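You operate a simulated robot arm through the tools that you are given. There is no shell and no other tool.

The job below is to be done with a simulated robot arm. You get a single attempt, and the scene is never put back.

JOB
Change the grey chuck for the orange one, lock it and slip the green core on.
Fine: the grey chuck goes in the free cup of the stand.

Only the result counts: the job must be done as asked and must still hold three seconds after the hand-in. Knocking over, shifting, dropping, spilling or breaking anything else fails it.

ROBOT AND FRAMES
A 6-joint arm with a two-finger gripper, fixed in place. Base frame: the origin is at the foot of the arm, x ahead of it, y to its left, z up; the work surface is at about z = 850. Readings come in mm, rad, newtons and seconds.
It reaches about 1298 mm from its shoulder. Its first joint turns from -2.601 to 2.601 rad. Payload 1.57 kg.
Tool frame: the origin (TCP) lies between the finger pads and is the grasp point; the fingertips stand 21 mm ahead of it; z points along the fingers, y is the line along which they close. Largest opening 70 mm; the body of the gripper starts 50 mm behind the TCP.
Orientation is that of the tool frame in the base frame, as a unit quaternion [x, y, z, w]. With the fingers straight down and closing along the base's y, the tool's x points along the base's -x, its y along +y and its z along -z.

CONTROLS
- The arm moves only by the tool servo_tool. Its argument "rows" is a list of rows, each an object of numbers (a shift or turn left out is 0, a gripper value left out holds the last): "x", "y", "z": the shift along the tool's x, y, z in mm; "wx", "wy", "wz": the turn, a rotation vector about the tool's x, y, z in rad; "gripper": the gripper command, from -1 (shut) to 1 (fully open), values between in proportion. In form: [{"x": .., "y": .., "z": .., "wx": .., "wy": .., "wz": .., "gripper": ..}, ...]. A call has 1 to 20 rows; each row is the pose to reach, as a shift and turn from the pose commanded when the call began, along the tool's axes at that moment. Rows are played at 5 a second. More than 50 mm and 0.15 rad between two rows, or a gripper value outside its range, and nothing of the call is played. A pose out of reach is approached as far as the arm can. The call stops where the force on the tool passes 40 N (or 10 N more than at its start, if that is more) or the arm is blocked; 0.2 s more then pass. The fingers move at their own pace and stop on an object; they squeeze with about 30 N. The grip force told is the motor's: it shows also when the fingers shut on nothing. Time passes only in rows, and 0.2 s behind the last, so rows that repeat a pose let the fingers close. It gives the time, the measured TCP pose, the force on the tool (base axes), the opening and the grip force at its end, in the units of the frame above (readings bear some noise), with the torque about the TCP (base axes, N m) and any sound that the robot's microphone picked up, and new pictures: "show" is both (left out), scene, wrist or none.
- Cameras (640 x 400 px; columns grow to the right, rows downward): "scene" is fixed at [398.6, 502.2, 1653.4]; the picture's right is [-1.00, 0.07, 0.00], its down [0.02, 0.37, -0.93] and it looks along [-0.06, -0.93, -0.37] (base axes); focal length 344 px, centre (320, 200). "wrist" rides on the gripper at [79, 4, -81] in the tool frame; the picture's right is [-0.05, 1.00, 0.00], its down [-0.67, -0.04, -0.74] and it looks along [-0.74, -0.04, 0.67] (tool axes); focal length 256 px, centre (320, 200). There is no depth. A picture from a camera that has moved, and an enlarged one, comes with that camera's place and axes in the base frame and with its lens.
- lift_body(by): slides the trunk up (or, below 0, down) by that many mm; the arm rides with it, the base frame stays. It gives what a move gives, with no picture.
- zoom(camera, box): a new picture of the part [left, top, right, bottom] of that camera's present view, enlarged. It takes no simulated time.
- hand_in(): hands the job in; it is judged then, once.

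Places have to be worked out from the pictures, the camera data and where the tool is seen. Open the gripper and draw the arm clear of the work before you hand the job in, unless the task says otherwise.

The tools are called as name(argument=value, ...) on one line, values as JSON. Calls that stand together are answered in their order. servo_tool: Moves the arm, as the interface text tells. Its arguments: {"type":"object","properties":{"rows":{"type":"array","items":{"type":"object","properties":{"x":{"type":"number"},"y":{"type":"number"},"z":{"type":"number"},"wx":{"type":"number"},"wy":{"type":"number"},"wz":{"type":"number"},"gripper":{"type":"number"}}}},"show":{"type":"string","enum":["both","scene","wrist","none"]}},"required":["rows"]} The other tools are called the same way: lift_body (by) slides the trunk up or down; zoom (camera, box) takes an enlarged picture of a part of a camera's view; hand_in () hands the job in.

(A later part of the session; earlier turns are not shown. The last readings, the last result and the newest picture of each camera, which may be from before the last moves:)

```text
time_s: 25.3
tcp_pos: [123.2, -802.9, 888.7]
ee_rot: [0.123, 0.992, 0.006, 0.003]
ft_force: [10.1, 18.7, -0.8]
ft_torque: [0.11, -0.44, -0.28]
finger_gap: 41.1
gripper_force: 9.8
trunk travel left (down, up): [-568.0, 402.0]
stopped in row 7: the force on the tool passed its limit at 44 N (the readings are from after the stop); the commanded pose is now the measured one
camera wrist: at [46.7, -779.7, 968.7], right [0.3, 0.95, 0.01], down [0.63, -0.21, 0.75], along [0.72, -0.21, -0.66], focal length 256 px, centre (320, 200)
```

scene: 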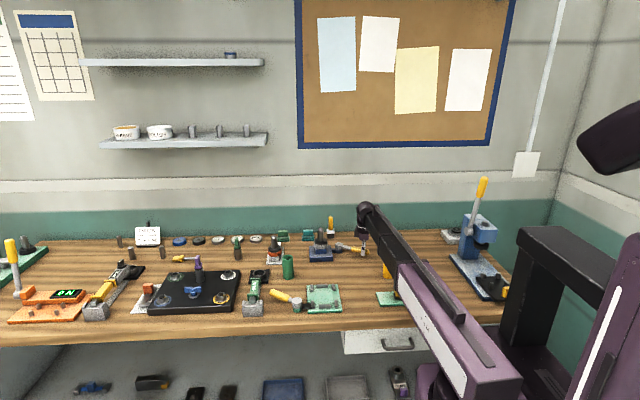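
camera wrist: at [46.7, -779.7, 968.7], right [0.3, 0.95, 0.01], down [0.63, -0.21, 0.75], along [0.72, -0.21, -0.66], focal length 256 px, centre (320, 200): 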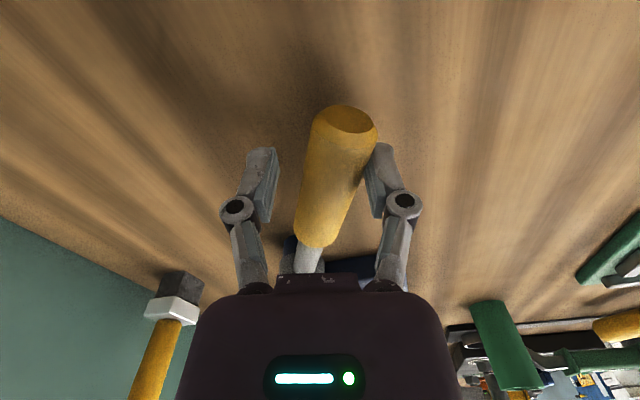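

The lever hit its end stop at roughly 65° with no resistance before it. I'll back off, open the fingers, and rise to look.

servo_tool(rows=[{"y": 4, "wz": 0.1, "gripper": 0.6}, {"y": 4, "wz": 0.2, "gripper": 1}, {"y": 4, "wz": 0.2, "gripper": 1}], show="wrist")

lift_body(by=150)

servo_tool(rows=[{"x": 0}])

zoom(camera="scene", box=[300, 210, 380, 275])

```text
time_s: 26.1
tcp_pos: [122.3, -803.3, 886.4]
ee_rot: [0.223, 0.975, 0.005, 0.002]
ft_force: [-0.6, 0.0, 0.2]
ft_torque: [0.01, 0.01, 0.01]
finger_gap: 69.8
gripper_force: 0.1
trunk travel left (down, up): [-568.0, 402.0]
camera wrist: at [51.2, -764.6, 967.8], right [0.48, 0.88, 0.01], down [0.58, -0.33, 0.75], along [0.66, -0.35, -0.67], focal length 256 px, centre (320, 200)
```

wrist: 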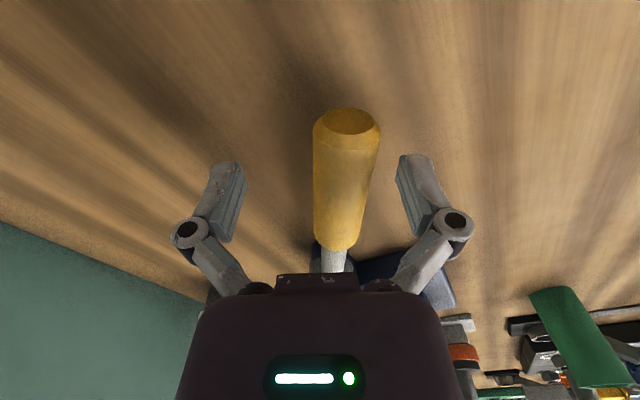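

```text
time_s: 27.9
tcp_pos: [122.3, -802.7, 1037.0]
ee_rot: [0.223, 0.975, 0.005, 0.003]
ft_force: [0.5, -1.0, -0.8]
ft_torque: [0.0, -0.03, 0.02]
finger_gap: 70.2
gripper_force: 0.0
trunk travel left (down, up): [-718.0, 252.0]
```

```text
time_s: 28.3
tcp_pos: [122.0, -802.6, 1036.5]
ee_rot: [0.223, 0.975, 0.005, 0.003]
ft_force: [0.2, 0.4, -0.7]
ft_torque: [-0.01, 0.0, -0.02]
finger_gap: 70.0
gripper_force: 0.1
trunk travel left (down, up): [-718.0, 252.0]
camera wrist: at [51.2, -764.6, 1117.8], right [0.48, 0.88, 0.01], down [0.58, -0.33, 0.75], along [0.66, -0.35, -0.67], focal length 256 px, centre (320, 200)
```

scene: 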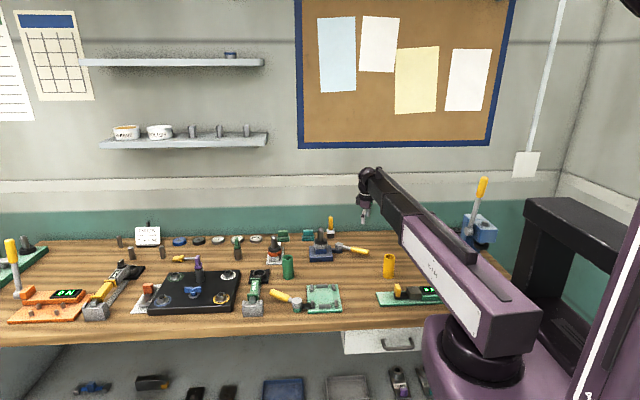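
wrist: 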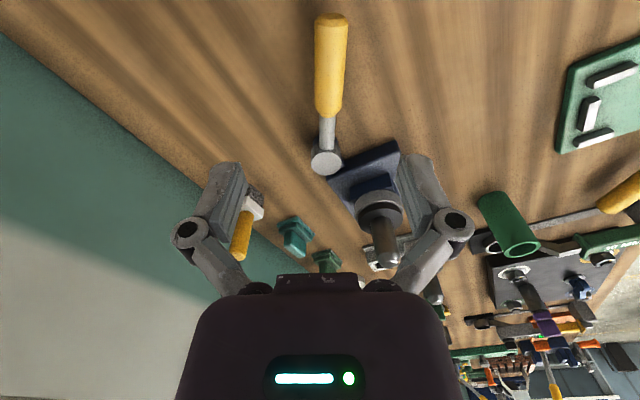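

```text
6.15 times, centred on (340, 242) of scene
camera zoom: at [398.6, 502.2, 1653.4], right [-1.0, 0.07, 0.0], down [0.02, 0.37, -0.93], along [-0.06, -0.93, -0.37], focal length 2119 px, centre (197, -62)
```

zoom: 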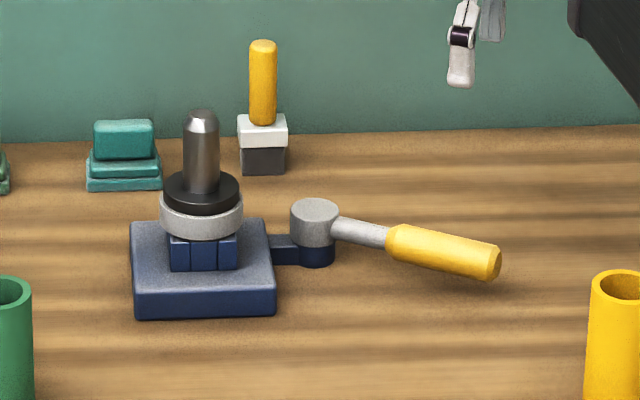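

The lever is now open at about 65° and the chuck hasn't moved. I'll return over the spindle at (311.5, -819.5), restoring zero yaw and removing a slight tilt.

servo_tool(rows=[{"x": -30, "y": 11, "wx": 0.002, "wy": 0.001, "wz": -0.08}, {"x": -60, "y": 22, "wx": 0.004, "wy": 0.002, "wz": -0.16}, {"x": -90, "y": 33, "wx": 0.005, "wy": 0.003, "wz": -0.24}, {"x": -120, "y": 45, "wx": 0.007, "wy": 0.004, "wz": -0.32}, {"x": -150, "y": 56, "wx": 0.009, "wy": 0.005, "wz": -0.4}, {"x": -178, "y": 67, "wx": 0.01, "wy": 0.006, "wz": -0.45}, {"x": -178, "y": 67, "wx": 0.01, "wy": 0.006, "wz": -0.45}])

```text
time_s: 29.9
tcp_pos: [313.2, -821.4, 1036.9]
ee_rot: [-0.001, 1.0, 0.0, -0.001]
ft_force: [-0.7, 0.5, -0.7]
ft_torque: [0.01, 0.0, 0.01]
finger_gap: 70.3
gripper_force: 0.0
trunk travel left (down, up): [-718.0, 252.0]
camera wrist: at [232.8, -816.2, 1118.2], right [0.05, 1.0, 0.0], down [0.67, -0.03, 0.74], along [0.74, -0.04, -0.67], focal length 256 px, centre (320, 200)
```

scene: 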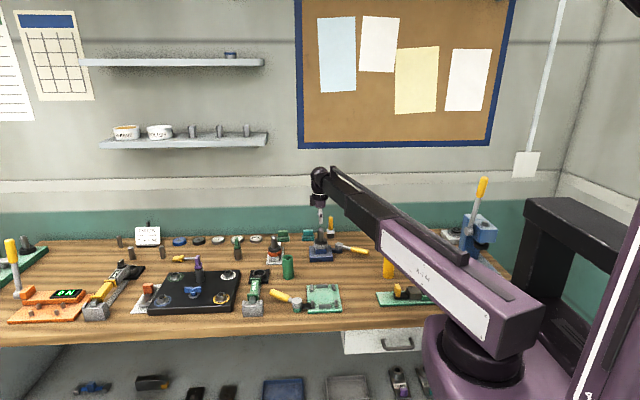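
wrist: 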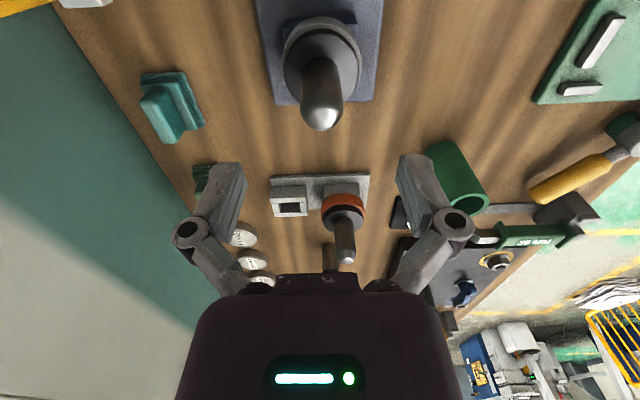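

Tool is above the spindle. Small correction, then descend 66 mm and grip.

servo_tool(rows=[{"x": 1.7, "y": 2}, {"x": 1.7, "y": 2}], show="none")

lift_body(by=-66)

servo_tool(rows=[{"gripper": -1}, {"gripper": -1}, {"gripper": -1}, {"gripper": -1}], show="none")

lift_body(by=3)

```text
time_s: 30.5
tcp_pos: [310.8, -819.9, 1038.3]
ee_rot: [-0.001, 1.0, -0.001, -0.002]
ft_force: [-0.1, -0.8, 0.1]
ft_torque: [0.01, 0.01, -0.01]
finger_gap: 70.1
gripper_force: 0.1
trunk travel left (down, up): [-718.0, 252.0]
```

```text
time_s: 31.5
tcp_pos: [310.7, -818.5, 971.5]
ee_rot: [-0.001, 1.0, 0.001, -0.002]
ft_force: [-0.8, -0.2, -1.0]
ft_torque: [-0.01, -0.01, 0.0]
finger_gap: 70.2
gripper_force: 0.0
trunk travel left (down, up): [-652.0, 318.0]
```

```text
time_s: 32.5
tcp_pos: [310.2, -818.3, 970.7]
ee_rot: [-0.001, 1.0, 0.001, -0.002]
ft_force: [0.1, -1.8, 6.1]
ft_torque: [-0.01, 0.03, -0.02]
finger_gap: 24.5
gripper_force: 30.3
trunk travel left (down, up): [-652.0, 318.0]
```

```text
time_s: 33.0
tcp_pos: [310.4, -819.6, 973.2]
ee_rot: [-0.001, 1.0, 0.0, -0.001]
ft_force: [0.0, -0.3, -3.0]
ft_torque: [0.01, 0.01, -0.03]
finger_gap: 24.3
gripper_force: 29.8
trunk travel left (down, up): [-655.0, 315.0]
```

Only -3 N now, so the chuck is free. I'll lift further and look.

lift_body(by=20)

zoom(camera="scene", box=[300, 200, 360, 265])

```text
time_s: 33.7
tcp_pos: [311.4, -819.3, 993.8]
ee_rot: [-0.001, 1.0, 0.0, -0.001]
ft_force: [-0.1, 0.5, -4.0]
ft_torque: [0.0, -0.01, 0.0]
finger_gap: 24.4
gripper_force: 30.1
trunk travel left (down, up): [-675.0, 295.0]
```

```text
6.15 times, centred on (330, 232) of scene
camera zoom: at [398.6, 502.2, 1653.4], right [-1.0, 0.07, 0.0], down [0.02, 0.37, -0.93], along [-0.06, -0.93, -0.37], focal length 2119 px, centre (258, 0)
```

zoom: 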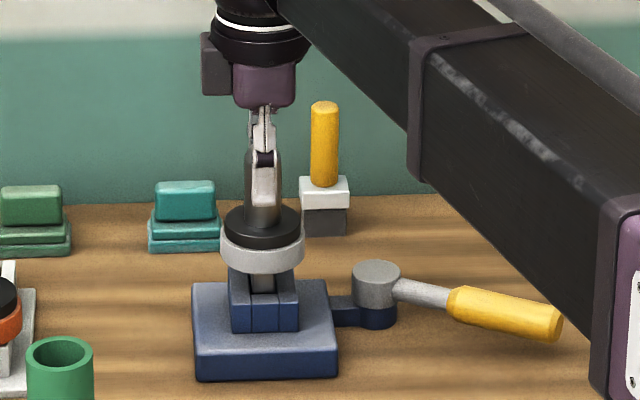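

lift_body(by=45)

zoom(camera="scene", box=[300, 200, 350, 265])

zoom(camera="wrist", box=[220, 100, 420, 290])

```text
time_s: 34.6
tcp_pos: [309.5, -819.6, 1039.2]
ee_rot: [-0.001, 1.0, -0.001, -0.001]
ft_force: [-0.1, 0.2, -2.9]
ft_torque: [-0.01, -0.03, 0.01]
finger_gap: 24.4
gripper_force: 29.6
trunk travel left (down, up): [-720.0, 250.0]
```

```text
6.15 times, centred on (325, 232) of scene
camera zoom: at [398.6, 502.2, 1653.4], right [-1.0, 0.07, 0.0], down [0.02, 0.37, -0.93], along [-0.06, -0.93, -0.37], focal length 2119 px, centre (289, 0)
```

zoom: 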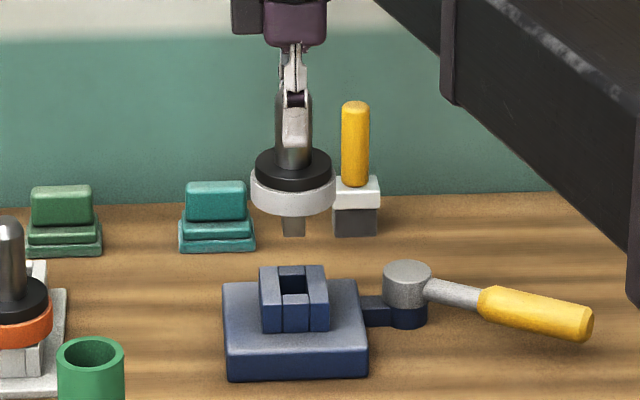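

```text
2.11 times, centred on (320, 195) of wrist
camera zoom: at [230.8, -814.3, 1119.8], right [0.05, 1.0, 0.0], down [0.67, -0.04, 0.74], along [0.74, -0.04, -0.67], focal length 539 px, centre (320, 210)
```

zoom: 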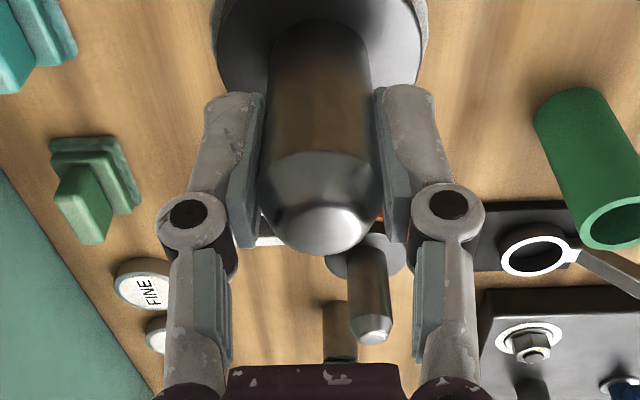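

The chuck is out: it has a square shank of about 16 mm and the cup has a square hole of about 20 mm. To place it accurately I'll view the empty holder hole, then the free cup, from the same relative offset with the wrist camera.

lift_body(by=26)

servo_tool(rows=[{"x": 30, "y": 20}, {"x": 60, "y": 40}, {"x": 90, "y": 60}, {"x": 120, "y": 80}, {"x": 149, "y": 100}, {"x": 149, "y": 100}, {"x": 149, "y": 100}])

zoom(camera="wrist", box=[190, 140, 270, 190])

```text
time_s: 35.3
tcp_pos: [310.8, -819.1, 1064.6]
ee_rot: [0.0, 1.0, 0.0, -0.002]
ft_force: [0.8, 0.5, -1.9]
ft_torque: [0.0, -0.03, -0.02]
finger_gap: 24.4
gripper_force: 30.7
trunk travel left (down, up): [-746.0, 224.0]
```

```text
time_s: 36.9
tcp_pos: [160.9, -719.7, 1064.9]
ee_rot: [-0.001, 1.0, 0.0, -0.001]
ft_force: [0.3, 0.2, -3.6]
ft_torque: [0.02, 0.01, 0.02]
finger_gap: 24.4
gripper_force: 29.9
trunk travel left (down, up): [-746.0, 224.0]
camera wrist: at [81.0, -714.6, 1146.0], right [0.05, 1.0, 0.0], down [0.67, -0.03, 0.74], along [0.74, -0.04, -0.67], focal length 256 px, centre (320, 200)
```

scene: 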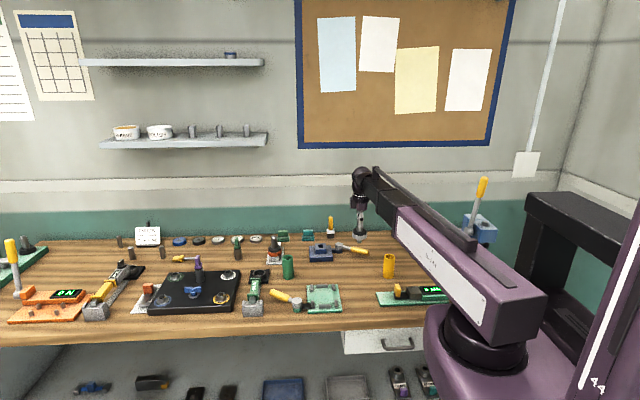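
wrist: 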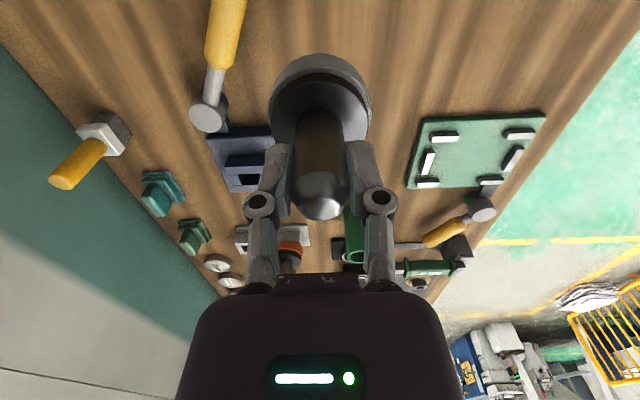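

```text
8.00 times, centred on (230, 165) of wrist
camera zoom: at [81.0, -714.6, 1146.0], right [0.05, 1.0, 0.0], down [0.67, -0.03, 0.74], along [0.74, -0.04, -0.67], focal length 2048 px, centre (1040, 480)
```

zoom: 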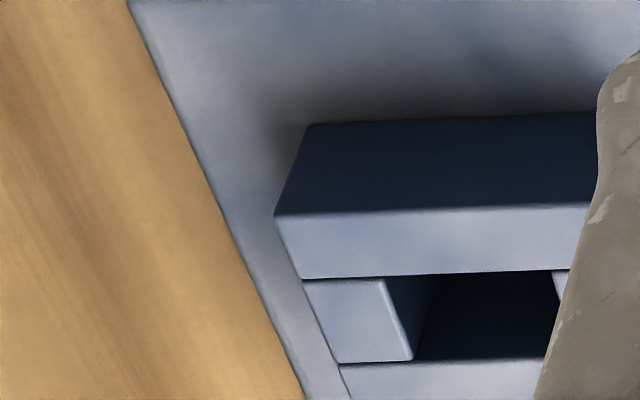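

The holder's hole is about 19 mm (x) by 28 mm (y), centred near (309.5, -819.5), which matches the seated pose. Now the same relative view for the free cup.

servo_tool(rows=[{"x": -40, "y": -10}, {"x": -80, "y": -20}, {"x": -120, "y": -31}, {"x": -160, "y": -42}, {"x": -197, "y": -52}, {"x": -197, "y": -52}, {"x": -197, "y": -52}], show="none")

lift_body(by=-26)

servo_tool(rows=[{"x": 0}])

zoom(camera="wrist", box=[190, 140, 270, 190])

```text
time_s: 38.5
tcp_pos: [358.1, -772.2, 1064.1]
ee_rot: [0.0, 1.0, 0.0, -0.002]
ft_force: [-0.6, -0.3, -2.9]
ft_torque: [0.01, 0.0, 0.04]
finger_gap: 24.3
gripper_force: 30.2
trunk travel left (down, up): [-746.0, 224.0]
```

```text
time_s: 39.2
tcp_pos: [357.3, -771.9, 1037.8]
ee_rot: [-0.001, 1.0, -0.001, -0.001]
ft_force: [0.6, 0.1, -2.6]
ft_torque: [0.01, -0.02, 0.02]
finger_gap: 24.2
gripper_force: 30.1
trunk travel left (down, up): [-720.0, 250.0]
```

```text
time_s: 39.6
tcp_pos: [356.8, -772.2, 1038.3]
ee_rot: [0.0, 1.0, 0.0, -0.002]
ft_force: [0.6, -0.1, -3.2]
ft_torque: [0.04, 0.01, -0.02]
finger_gap: 24.4
gripper_force: 29.5
trunk travel left (down, up): [-720.0, 250.0]
camera wrist: at [278.3, -767.1, 1120.0], right [0.05, 1.0, 0.0], down [0.67, -0.04, 0.74], along [0.74, -0.04, -0.67], focal length 256 px, centre (320, 200)
```

scene: 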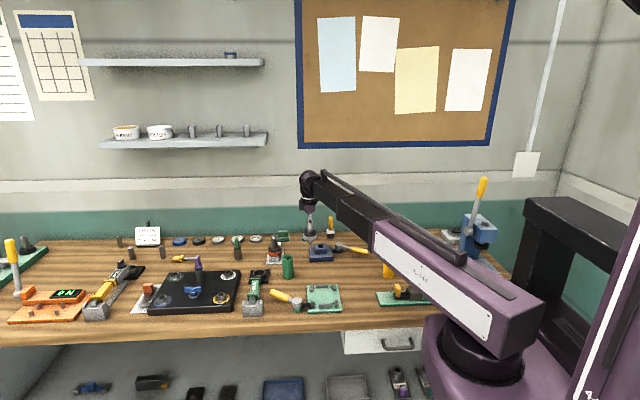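
wrist: 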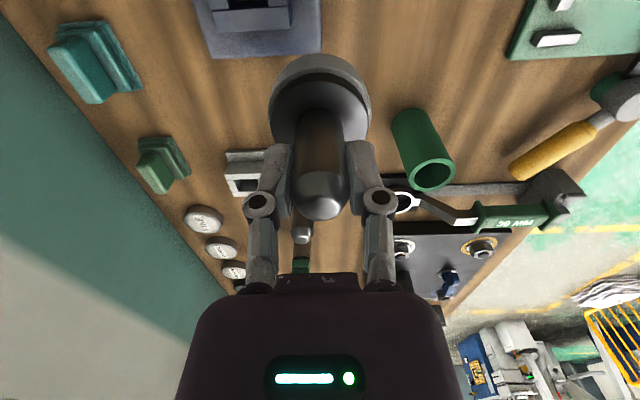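

```text
8.00 times, centred on (230, 165) of wrist
camera zoom: at [278.3, -767.1, 1120.0], right [0.05, 1.0, 0.0], down [0.67, -0.04, 0.74], along [0.74, -0.04, -0.67], focal length 2048 px, centre (1040, 480)
```

zoom: 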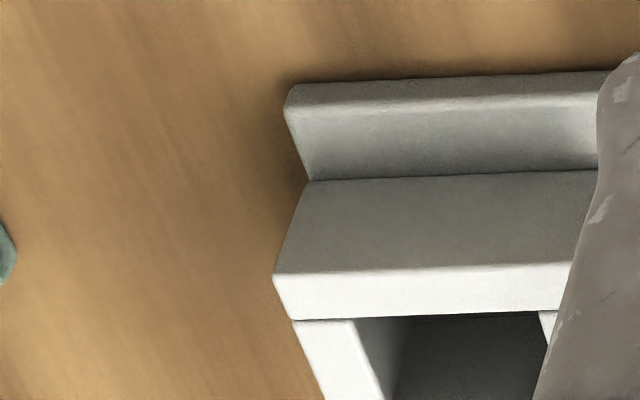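

zoom(camera="wrist", box=[200, 150, 280, 200])

```text
8.00 times, centred on (240, 175) of wrist
camera zoom: at [278.3, -767.1, 1120.0], right [0.05, 1.0, 0.0], down [0.67, -0.04, 0.74], along [0.74, -0.04, -0.67], focal length 2048 px, centre (960, 400)
```

zoom: 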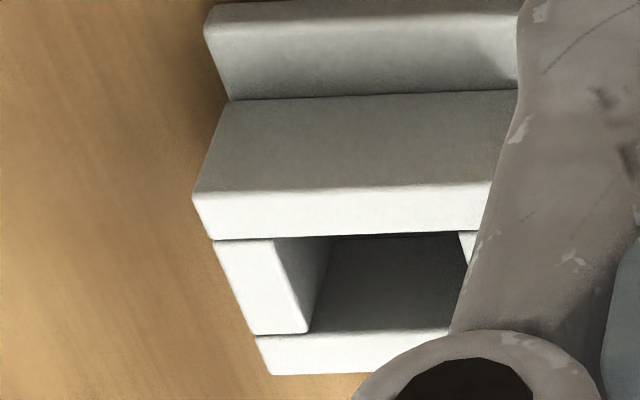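

The stand's hole is slightly bigger (about 30×22 mm), parallel to the holder's, and about 19 mm lower. The relative offset puts the target at about (512, -875). I'll move y first, then x, staying above the cup.

servo_tool(rows=[{"x": 0, "y": -35}, {"x": 0, "y": -70}, {"x": 0, "y": -103.2}, {"x": -40, "y": -103.2}, {"x": -80, "y": -103.2}, {"x": -120, "y": -103.2}, {"x": -153.5, "y": -103.2}, {"x": -153.5, "y": -103.2}, {"x": -153.5, "y": -103.2}])

zoom(camera="scene", box=[250, 200, 310, 270])

zoom(camera="wrist", box=[220, 40, 420, 240])

```text
time_s: 41.6
tcp_pos: [512.6, -875.1, 1038.0]
ee_rot: [-0.001, 1.0, 0.0, -0.002]
ft_force: [0.4, -0.4, -2.3]
ft_torque: [-0.04, 0.03, 0.0]
finger_gap: 24.2
gripper_force: 29.9
out of reach, approached as far as the arm can: row 3, 5
trunk travel left (down, up): [-720.0, 250.0]
camera wrist: at [433.0, -870.5, 1119.8], right [0.05, 1.0, 0.0], down [0.67, -0.04, 0.74], along [0.74, -0.04, -0.67], focal length 256 px, centre (320, 200)
```

scene: 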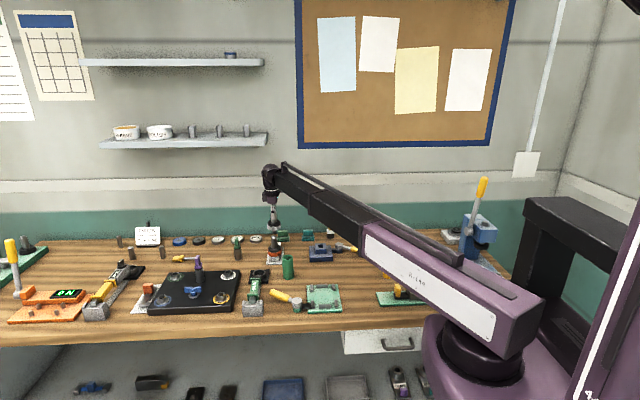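
wrist: 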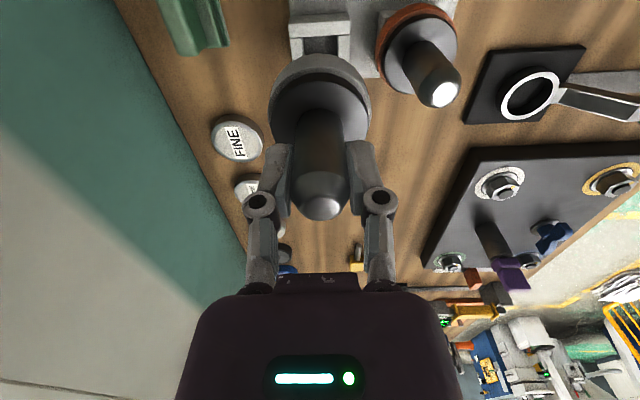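

```text
5.71 times, centred on (280, 235) of scene
camera zoom: at [398.6, 502.2, 1653.4], right [-1.0, 0.07, 0.0], down [0.02, 0.37, -0.93], along [-0.06, -0.93, -0.37], focal length 1968 px, centre (549, 0)
```

zoom: 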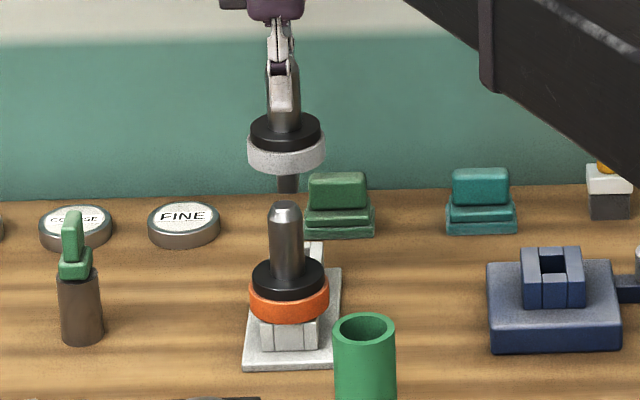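

```text
2.00 times, centred on (320, 140) of wrist
camera zoom: at [433.0, -870.5, 1119.8], right [0.05, 1.0, 0.0], down [0.67, -0.04, 0.74], along [0.74, -0.04, -0.67], focal length 512 px, centre (320, 320)
```

zoom: 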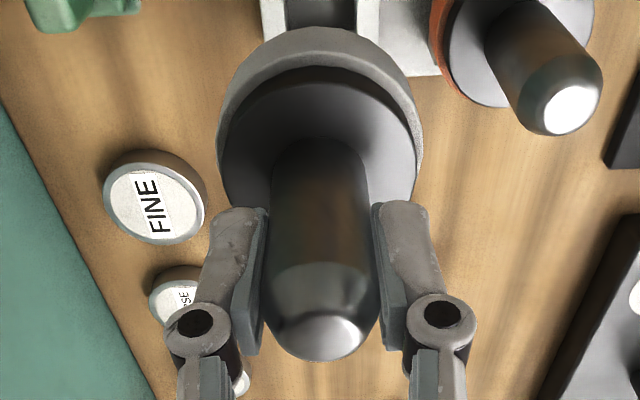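

The cup is visible just behind the ring. I'll zoom there to verify the alignment more precisely before lowering.

zoom(camera="wrist", box=[270, 0, 380, 70])

zoom(camera="scene", box=[260, 215, 300, 250])

```text
5.71 times, centred on (325, 35) of wrist
camera zoom: at [433.0, -870.5, 1119.8], right [0.05, 1.0, 0.0], down [0.67, -0.04, 0.74], along [0.74, -0.04, -0.67], focal length 1463 px, centre (291, 1143)
```

zoom: 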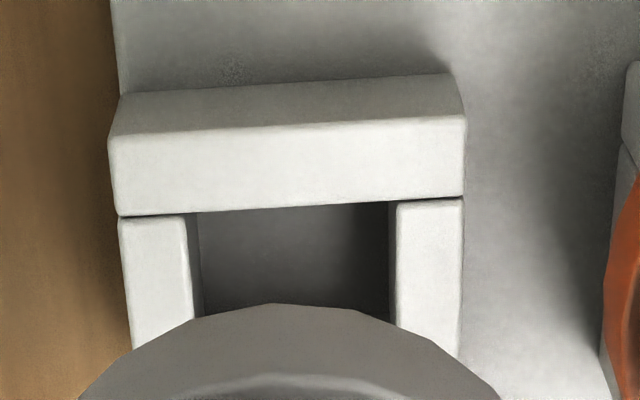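

```text
11.43 times, centred on (280, 232) of scene
camera zoom: at [398.6, 502.2, 1653.4], right [-1.0, 0.07, 0.0], down [0.02, 0.37, -0.93], along [-0.06, -0.93, -0.37], focal length 3936 px, centre (777, -171)
```

zoom: 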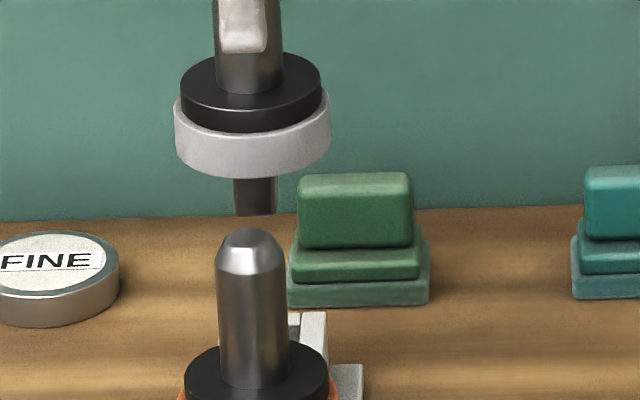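

Stereo between the two views puts the hole's centre at about (509.3, -874), with the cup top at z≈880. The scene view agrees, so I'll correct by (-3, +1.3) and lower.

servo_tool(rows=[{"x": 1.5, "y": 0.6}, {"x": 3.0, "y": 1.3}, {"x": 3.0, "y": 1.3}], show="wrist")

lift_body(by=-50)

zoom(camera="wrist", box=[270, 0, 380, 70])

zoom(camera="scene", box=[260, 215, 300, 265])

```text
time_s: 42.4
tcp_pos: [508.7, -875.0, 1039.7]
ee_rot: [-0.001, 1.0, 0.0, -0.001]
ft_force: [0.1, -0.1, -2.6]
ft_torque: [0.03, 0.03, 0.0]
finger_gap: 24.4
gripper_force: 30.1
trunk travel left (down, up): [-720.0, 250.0]
camera wrist: at [429.4, -868.9, 1119.8], right [0.05, 1.0, 0.0], down [0.67, -0.04, 0.74], along [0.74, -0.04, -0.67], focal length 256 px, centre (320, 200)
```

wrist: 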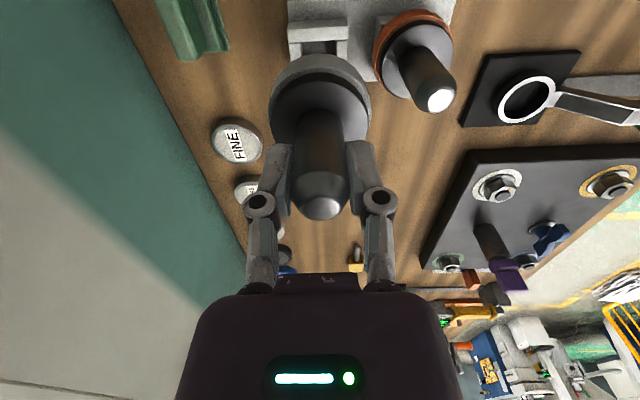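

```text
time_s: 43.4
tcp_pos: [509.2, -874.1, 988.5]
ee_rot: [-0.001, 1.0, 0.001, -0.001]
ft_force: [0.2, 0.7, -3.5]
ft_torque: [-0.01, 0.01, 0.01]
finger_gap: 24.5
gripper_force: 30.3
trunk travel left (down, up): [-670.0, 300.0]
```

```text
5.71 times, centred on (325, 35) of wrist
camera zoom: at [429.3, -868.8, 1070.0], right [0.05, 1.0, 0.0], down [0.67, -0.03, 0.74], along [0.74, -0.04, -0.67], focal length 1463 px, centre (291, 1143)
```

zoom: 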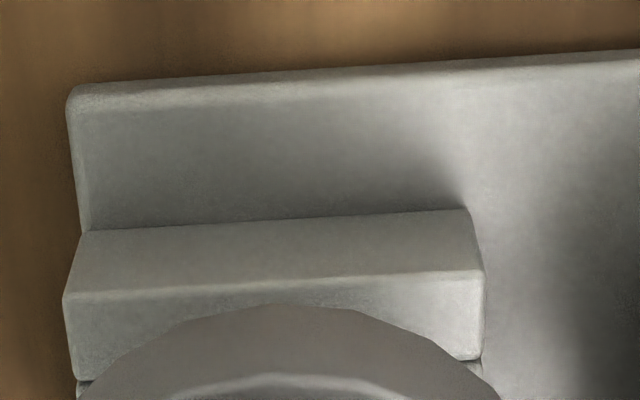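

```text
8.00 times, centred on (280, 240) of scene
camera zoom: at [398.6, 502.2, 1653.4], right [-1.0, 0.07, 0.0], down [0.02, 0.37, -0.93], along [-0.06, -0.93, -0.37], focal length 2755 px, centre (640, -120)
```

zoom: 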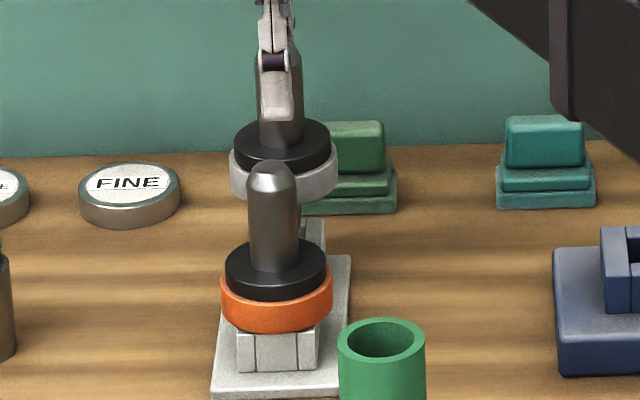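

Alignment in y looks within a millimetre. Lowering so that the shank enters the cup, then checking the force.

lift_body(by=-15)

lift_body(by=-8)

```text
time_s: 44.0
tcp_pos: [509.0, -873.6, 973.0]
ee_rot: [-0.001, 1.0, 0.0, -0.003]
ft_force: [-0.9, -0.6, -3.3]
ft_torque: [-0.02, -0.01, -0.02]
finger_gap: 24.5
gripper_force: 30.2
trunk travel left (down, up): [-655.0, 315.0]
```

```text
time_s: 44.6
tcp_pos: [509.1, -874.0, 965.1]
ee_rot: [-0.001, 1.0, -0.001, -0.002]
ft_force: [-0.8, -1.2, -3.1]
ft_torque: [0.01, 0.0, -0.02]
finger_gap: 24.5
gripper_force: 29.9
trunk travel left (down, up): [-647.0, 323.0]
```

No contact forces so far. I'll keep lowering in small steps.

lift_body(by=-6)

lift_body(by=-4)

zoom(camera="scene", box=[260, 215, 300, 265])

zoom(camera="wrist", box=[270, 0, 380, 70])

```text
time_s: 45.1
tcp_pos: [508.3, -873.9, 959.1]
ee_rot: [-0.001, 1.0, 0.0, -0.002]
ft_force: [-0.8, -0.1, -3.0]
ft_torque: [0.02, -0.02, -0.02]
finger_gap: 24.5
gripper_force: 30.2
trunk travel left (down, up): [-641.0, 329.0]
```

```text
time_s: 45.6
tcp_pos: [507.2, -874.7, 955.8]
ee_rot: [0.0, 1.0, 0.0, -0.002]
ft_force: [0.2, -0.4, -3.1]
ft_torque: [0.01, -0.04, -0.01]
finger_gap: 24.4
gripper_force: 29.8
trunk travel left (down, up): [-637.0, 333.0]
```

```text
8.00 times, centred on (280, 240) of scene
camera zoom: at [398.6, 502.2, 1653.4], right [-1.0, 0.07, 0.0], down [0.02, 0.37, -0.93], along [-0.06, -0.93, -0.37], focal length 2755 px, centre (640, -120)
```

zoom: 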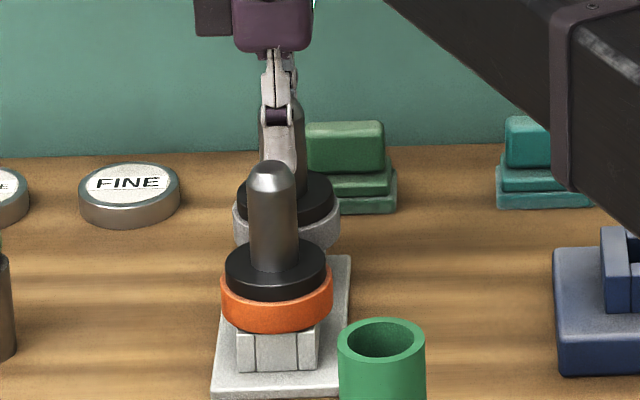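

```text
5.71 times, centred on (325, 35) of wrist
camera zoom: at [429.4, -868.9, 1036.9], right [0.05, 1.0, 0.0], down [0.67, -0.04, 0.74], along [0.74, -0.04, -0.67], focal length 1463 px, centre (291, 1143)
```

zoom: 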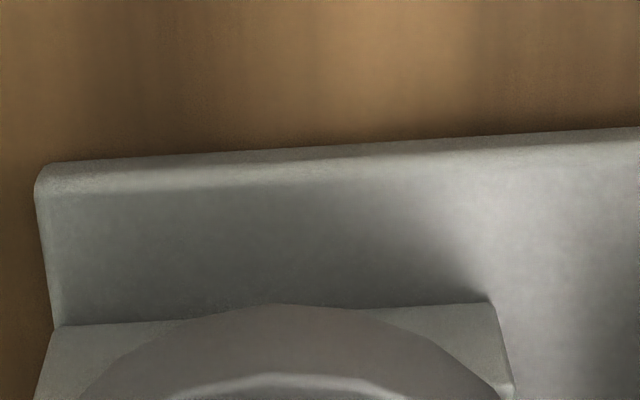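

It's nearly seated, with the seat expected at about z=953. Continuing with 2 mm steps.

lift_body(by=-2)

lift_body(by=-1.5)

```text
time_s: 46.2
tcp_pos: [509.7, -874.9, 954.3]
ee_rot: [-0.001, 1.0, 0.0, -0.002]
ft_force: [1.0, -0.5, -3.8]
ft_torque: [0.0, 0.0, 0.01]
finger_gap: 24.5
gripper_force: 29.8
trunk travel left (down, up): [-635.0, 335.0]
```

```text
time_s: 46.7
tcp_pos: [509.1, -874.0, 954.0]
ee_rot: [-0.001, 1.0, -0.001, -0.001]
ft_force: [1.2, -3.8, 11.6]
ft_torque: [-0.2, -0.18, 0.01]
finger_gap: 24.5
gripper_force: 30.0
trunk travel left (down, up): [-634.0, 336.0]
```

Contact at +11.6 N means the grey chuck is seated in the free cup. Releasing and checking.

servo_tool(rows=[{"gripper": -0.3}, {"gripper": 0.3}, {"gripper": 0.6}, {"gripper": 0.6}], show="wrist")

lift_body(by=75)

zoom(camera="scene", box=[255, 205, 305, 265])

zoom(camera="wrist", box=[250, 0, 480, 140])

```text
time_s: 47.7
tcp_pos: [509.2, -873.8, 952.1]
ee_rot: [-0.001, 1.0, 0.001, -0.002]
ft_force: [0.1, -1.0, 0.7]
ft_torque: [-0.01, -0.01, 0.01]
finger_gap: 55.9
gripper_force: 0.1
trunk travel left (down, up): [-634.0, 336.0]
camera wrist: at [429.2, -868.7, 1033.6], right [0.05, 1.0, 0.0], down [0.67, -0.03, 0.74], along [0.74, -0.04, -0.67], focal length 256 px, centre (320, 200)
```

wrist: 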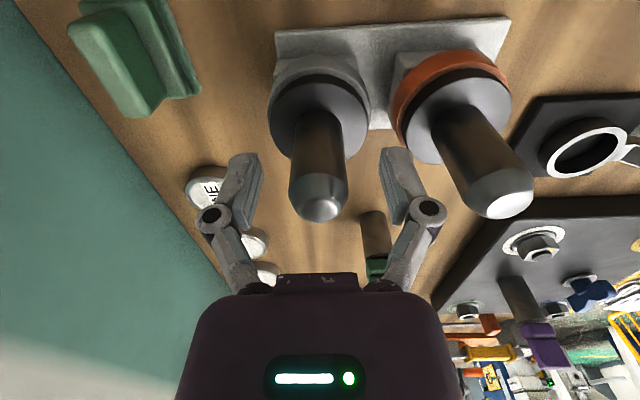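

```text
time_s: 48.8
tcp_pos: [508.0, -873.7, 1028.4]
ee_rot: [-0.001, 1.0, 0.0, -0.001]
ft_force: [0.2, 0.2, -0.1]
ft_torque: [0.0, -0.02, 0.0]
finger_gap: 56.0
gripper_force: 0.1
trunk travel left (down, up): [-709.0, 261.0]
```

```text
6.67 times, centred on (280, 235) of scene
camera zoom: at [398.6, 502.2, 1653.4], right [-1.0, 0.07, 0.0], down [0.02, 0.37, -0.93], along [-0.06, -0.93, -0.37], focal length 2296 px, centre (587, -33)
```

zoom: 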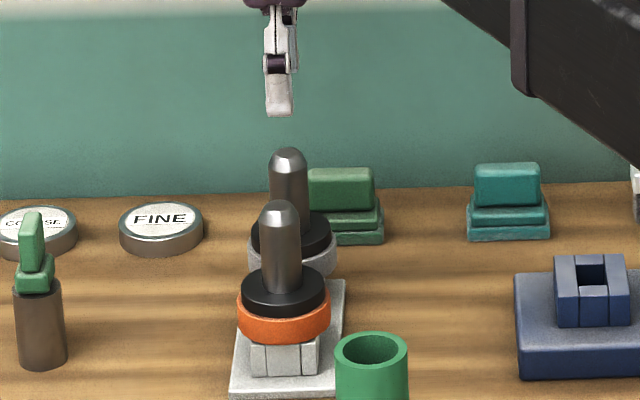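

```text
2.78 times, centred on (365, 70) of wrist
camera zoom: at [429.3, -868.8, 1108.5], right [0.05, 1.0, 0.0], down [0.67, -0.03, 0.74], along [0.74, -0.04, -0.67], focal length 712 px, centre (195, 562)
```

zoom: 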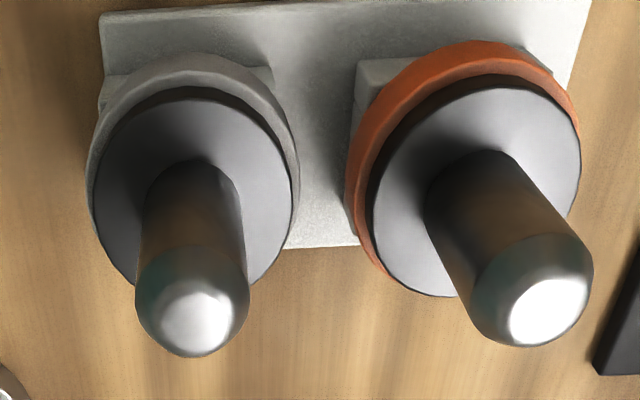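

The grey chuck is seated. The orange spindle sits 75.6 mm in +y and 1.3 mm in +x from it, so I'll move over it and descend.

servo_tool(rows=[{"x": -0.5, "y": 25}, {"x": -1, "y": 50}, {"x": -1.3, "y": 75.6}, {"x": -1.3, "y": 75.6}, {"x": -1.3, "y": 75.6}], show="none")

zoom(camera="wrist", box=[230, 0, 410, 140])

zoom(camera="scene", box=[255, 205, 305, 265])

```text
time_s: 50.0
tcp_pos: [510.1, -799.4, 1027.3]
ee_rot: [-0.001, 1.0, 0.0, -0.002]
ft_force: [0.0, 0.4, -0.2]
ft_torque: [-0.02, 0.02, -0.03]
finger_gap: 56.0
gripper_force: 0.0
trunk travel left (down, up): [-709.0, 261.0]
```

```text
2.86 times, centred on (320, 70) of wrist
camera zoom: at [431.2, -793.3, 1108.6], right [0.05, 1.0, 0.0], down [0.67, -0.03, 0.74], along [0.74, -0.04, -0.67], focal length 731 px, centre (320, 571)
```

zoom: 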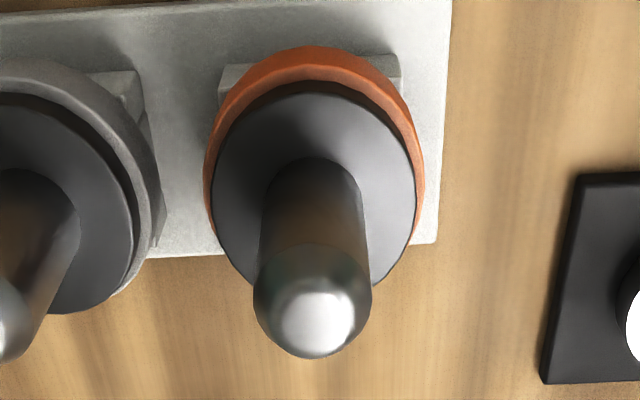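

```text
6.67 times, centred on (280, 235) of scene
camera zoom: at [398.6, 502.2, 1653.4], right [-1.0, 0.07, 0.0], down [0.02, 0.37, -0.93], along [-0.06, -0.93, -0.37], focal length 2296 px, centre (587, -33)
```

zoom: 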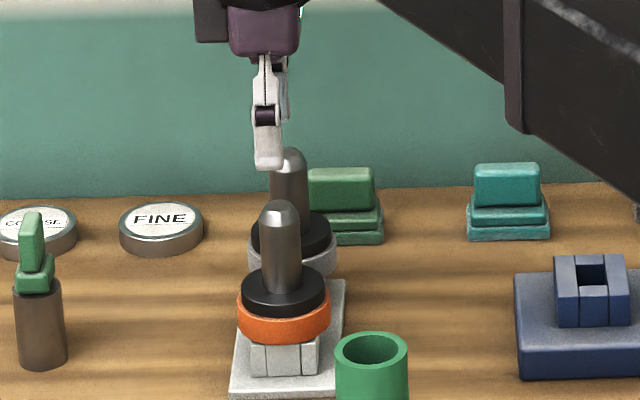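

The orange spindle lines up in x, with about 1.3 mm left to correct in y. Descending 73.5 mm and gripping.

servo_tool(rows=[{"y": -1.2}, {"y": -1.2}], show="none")

lift_body(by=-73.5)

servo_tool(rows=[{"gripper": 0}, {"gripper": -1}, {"gripper": -1}, {"gripper": -1}], show="wrist")

lift_body(by=3)

```text
time_s: 50.6
tcp_pos: [510.4, -798.3, 1027.2]
ee_rot: [-0.001, 1.0, 0.0, -0.002]
ft_force: [-0.7, 0.3, -0.5]
ft_torque: [-0.02, -0.02, -0.01]
finger_gap: 55.9
gripper_force: 0.0
trunk travel left (down, up): [-709.0, 261.0]
```

```text
time_s: 51.7
tcp_pos: [511.2, -800.0, 954.1]
ee_rot: [-0.002, 1.0, -0.001, -0.002]
ft_force: [-0.1, -0.5, -1.1]
ft_torque: [-0.04, -0.01, 0.01]
finger_gap: 56.0
gripper_force: 0.0
trunk travel left (down, up): [-635.0, 335.0]
```

```text
time_s: 52.7
tcp_pos: [511.7, -799.4, 954.1]
ee_rot: [-0.001, 1.0, 0.0, -0.001]
ft_force: [-1.0, 0.6, 1.5]
ft_torque: [0.0, 0.05, 0.01]
finger_gap: 24.4
gripper_force: 29.5
trunk travel left (down, up): [-635.0, 335.0]
camera wrist: at [431.1, -794.8, 1035.2], right [0.05, 1.0, 0.0], down [0.67, -0.03, 0.74], along [0.74, -0.04, -0.67], focal length 256 px, centre (320, 200)
```

wrist: 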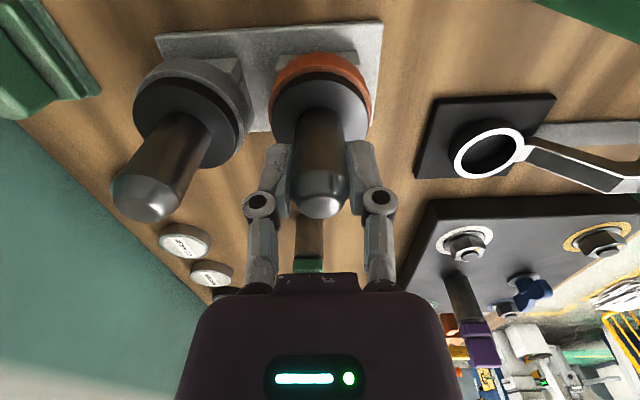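

```text
time_s: 53.2
tcp_pos: [511.2, -799.3, 957.6]
ee_rot: [0.0, 1.0, 0.0, -0.002]
ft_force: [0.2, -0.2, -3.0]
ft_torque: [0.0, -0.04, -0.02]
finger_gap: 24.5
gripper_force: 30.2
trunk travel left (down, up): [-638.0, 332.0]
```

The orange chuck is free (-3 N). I'll lift it clear and carry it to the holder at (310.5, -819.2).

lift_body(by=85)

servo_tool(rows=[{"x": 35, "y": -3}, {"x": 70, "y": -7}, {"x": 105, "y": -10}, {"x": 140, "y": -14}, {"x": 175, "y": -18}, {"x": 200.2, "y": -20.2}, {"x": 200.2, "y": -20.2}, {"x": 200.2, "y": -20.2}])

zoom(camera="wrist", box=[270, 0, 380, 70])

zoom(camera="scene", box=[300, 200, 350, 265])

```text
time_s: 54.4
tcp_pos: [510.1, -800.5, 1041.2]
ee_rot: [-0.001, 1.0, 0.0, -0.002]
ft_force: [0.1, -0.2, -3.7]
ft_torque: [0.0, 0.0, -0.03]
finger_gap: 24.5
gripper_force: 29.8
trunk travel left (down, up): [-723.0, 247.0]
```

```text
time_s: 56.2
tcp_pos: [311.5, -820.8, 1043.5]
ee_rot: [0.0, 1.0, 0.0, -0.001]
ft_force: [-0.2, 0.6, -3.6]
ft_torque: [-0.02, 0.02, 0.01]
finger_gap: 24.5
gripper_force: 29.9
out of reach, approached as far as the arm can: row 1
trunk travel left (down, up): [-723.0, 247.0]
camera wrist: at [231.5, -815.4, 1122.9], right [0.05, 1.0, 0.0], down [0.67, -0.03, 0.74], along [0.74, -0.04, -0.67], focal length 256 px, centre (320, 200)
```

scene: 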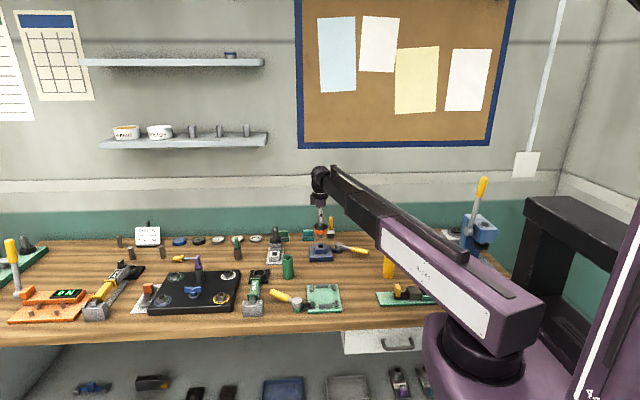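
wrist: 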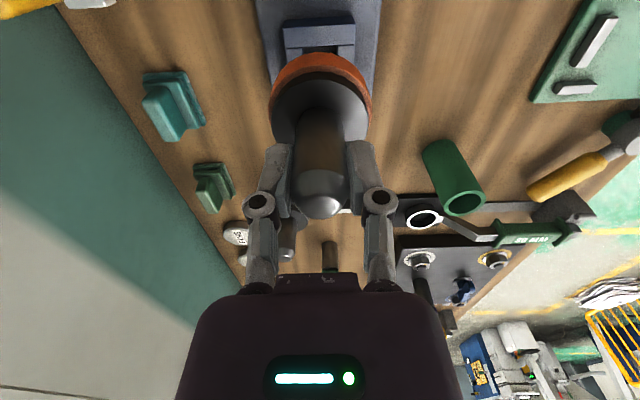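

```text
5.71 times, centred on (325, 35) of wrist
camera zoom: at [231.5, -815.4, 1122.9], right [0.05, 1.0, 0.0], down [0.67, -0.03, 0.74], along [0.74, -0.04, -0.67], focal length 1463 px, centre (291, 1143)
```

zoom: 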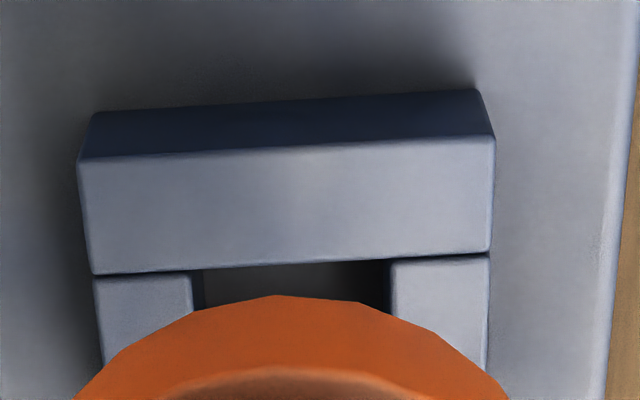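

```text
6.15 times, centred on (325, 232) of scene
camera zoom: at [398.6, 502.2, 1653.4], right [-1.0, 0.07, 0.0], down [0.02, 0.37, -0.93], along [-0.06, -0.93, -0.37], focal length 2119 px, centre (289, 0)
```

zoom: 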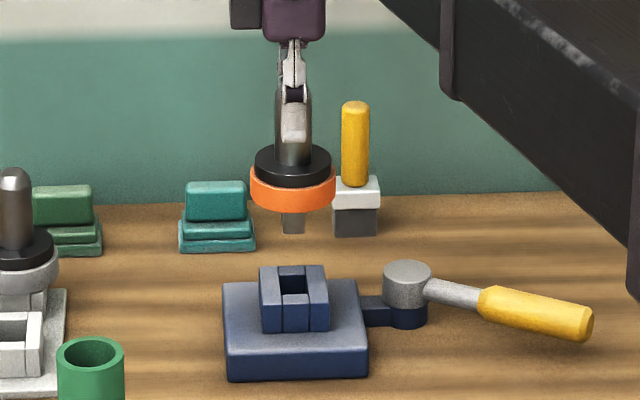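

The camera-pose readings repeat well, and they show I'm about (+0.8, -0.9) mm off the pose where the grey chuck sat. I'll correct that and lower toward the hole.

servo_tool(rows=[{"x": 0.8, "y": 0.9}, {"x": 0.8, "y": 0.9}, {"x": 0.8, "y": 0.9}], show="wrist")

lift_body(by=-45)

zoom(camera="scene", box=[305, 215, 345, 265])

```text
time_s: 57.0
tcp_pos: [310.4, -819.2, 1042.3]
ee_rot: [-0.001, 1.0, 0.001, -0.001]
ft_force: [0.2, -0.7, -3.2]
ft_torque: [-0.01, 0.01, 0.01]
finger_gap: 24.4
gripper_force: 30.4
trunk travel left (down, up): [-723.0, 247.0]
camera wrist: at [230.9, -814.7, 1122.9], right [0.05, 1.0, 0.0], down [0.67, -0.04, 0.74], along [0.74, -0.04, -0.67], focal length 256 px, centre (320, 200)
```

wrist: 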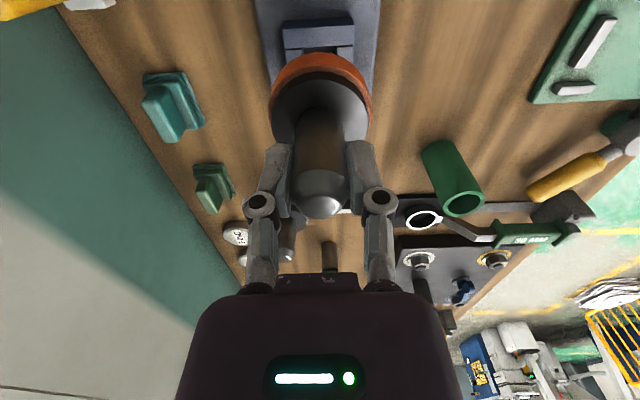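

```text
time_s: 57.9
tcp_pos: [309.5, -818.7, 997.0]
ee_rot: [-0.001, 1.0, 0.0, -0.003]
ft_force: [0.5, 0.3, -3.3]
ft_torque: [-0.01, 0.0, 0.02]
finger_gap: 24.7
gripper_force: 29.8
trunk travel left (down, up): [-678.0, 292.0]
```

```text
8.00 times, centred on (325, 240) of scene
camera zoom: at [398.6, 502.2, 1653.4], right [-1.0, 0.07, 0.0], down [0.02, 0.37, -0.93], along [-0.06, -0.93, -0.37], focal length 2755 px, centre (280, -120)
```

zoom: 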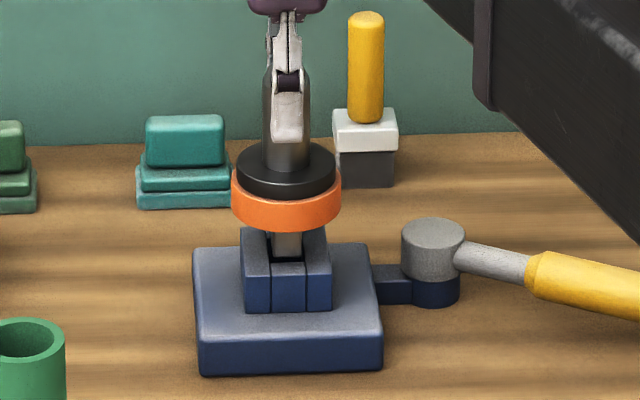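

The shank is centred in the hole's mouth. Lowering in steps.

lift_body(by=-8)

lift_body(by=-8)

lift_body(by=-7)

```text
time_s: 58.5
tcp_pos: [310.8, -819.0, 988.5]
ee_rot: [-0.002, 1.0, 0.0, -0.002]
ft_force: [0.0, 0.4, -2.6]
ft_torque: [0.05, 0.01, -0.05]
finger_gap: 24.5
gripper_force: 29.8
trunk travel left (down, up): [-670.0, 300.0]
```

```text
time_s: 59.0
tcp_pos: [310.4, -821.1, 979.8]
ee_rot: [0.0, 1.0, 0.0, -0.002]
ft_force: [0.0, 1.1, -2.7]
ft_torque: [0.01, 0.01, -0.06]
finger_gap: 24.7
gripper_force: 30.0
trunk travel left (down, up): [-662.0, 308.0]
```

```text
time_s: 59.6
tcp_pos: [309.5, -819.6, 973.5]
ee_rot: [-0.001, 1.0, 0.001, -0.003]
ft_force: [0.1, -0.6, -2.6]
ft_torque: [-0.01, -0.03, -0.03]
finger_gap: 24.4
gripper_force: 30.1
trunk travel left (down, up): [-655.0, 315.0]
```

No resistance, and seating is expected in about 3 mm.

lift_body(by=-2)

lift_body(by=-1.3)

zoom(camera="scene", box=[305, 215, 345, 265])

```text
time_s: 60.1
tcp_pos: [310.4, -819.6, 972.8]
ee_rot: [-0.001, 1.0, 0.001, -0.003]
ft_force: [0.9, -0.9, 1.2]
ft_torque: [-0.06, -0.03, 0.01]
finger_gap: 24.3
gripper_force: 29.5
trunk travel left (down, up): [-653.0, 317.0]
```

```text
time_s: 60.6
tcp_pos: [311.1, -818.8, 971.5]
ee_rot: [-0.001, 1.0, -0.001, -0.001]
ft_force: [2.3, -4.6, 20.3]
ft_torque: [-0.07, -0.24, -0.03]
finger_gap: 24.2
gripper_force: 29.7
trunk travel left (down, up): [-652.0, 318.0]
```

```text
8.00 times, centred on (325, 240) of scene
camera zoom: at [398.6, 502.2, 1653.4], right [-1.0, 0.07, 0.0], down [0.02, 0.37, -0.93], along [-0.06, -0.93, -0.37], focal length 2755 px, centre (280, -120)
```

zoom: 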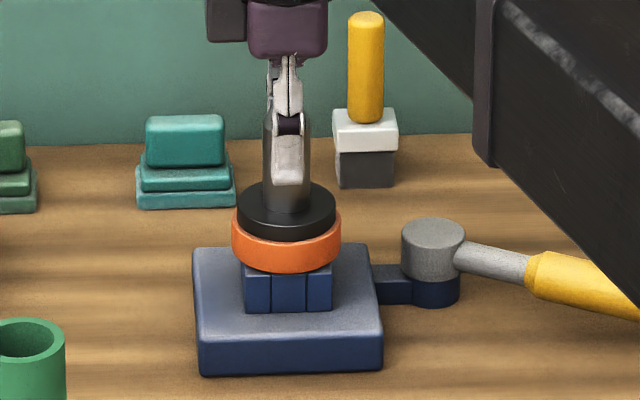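

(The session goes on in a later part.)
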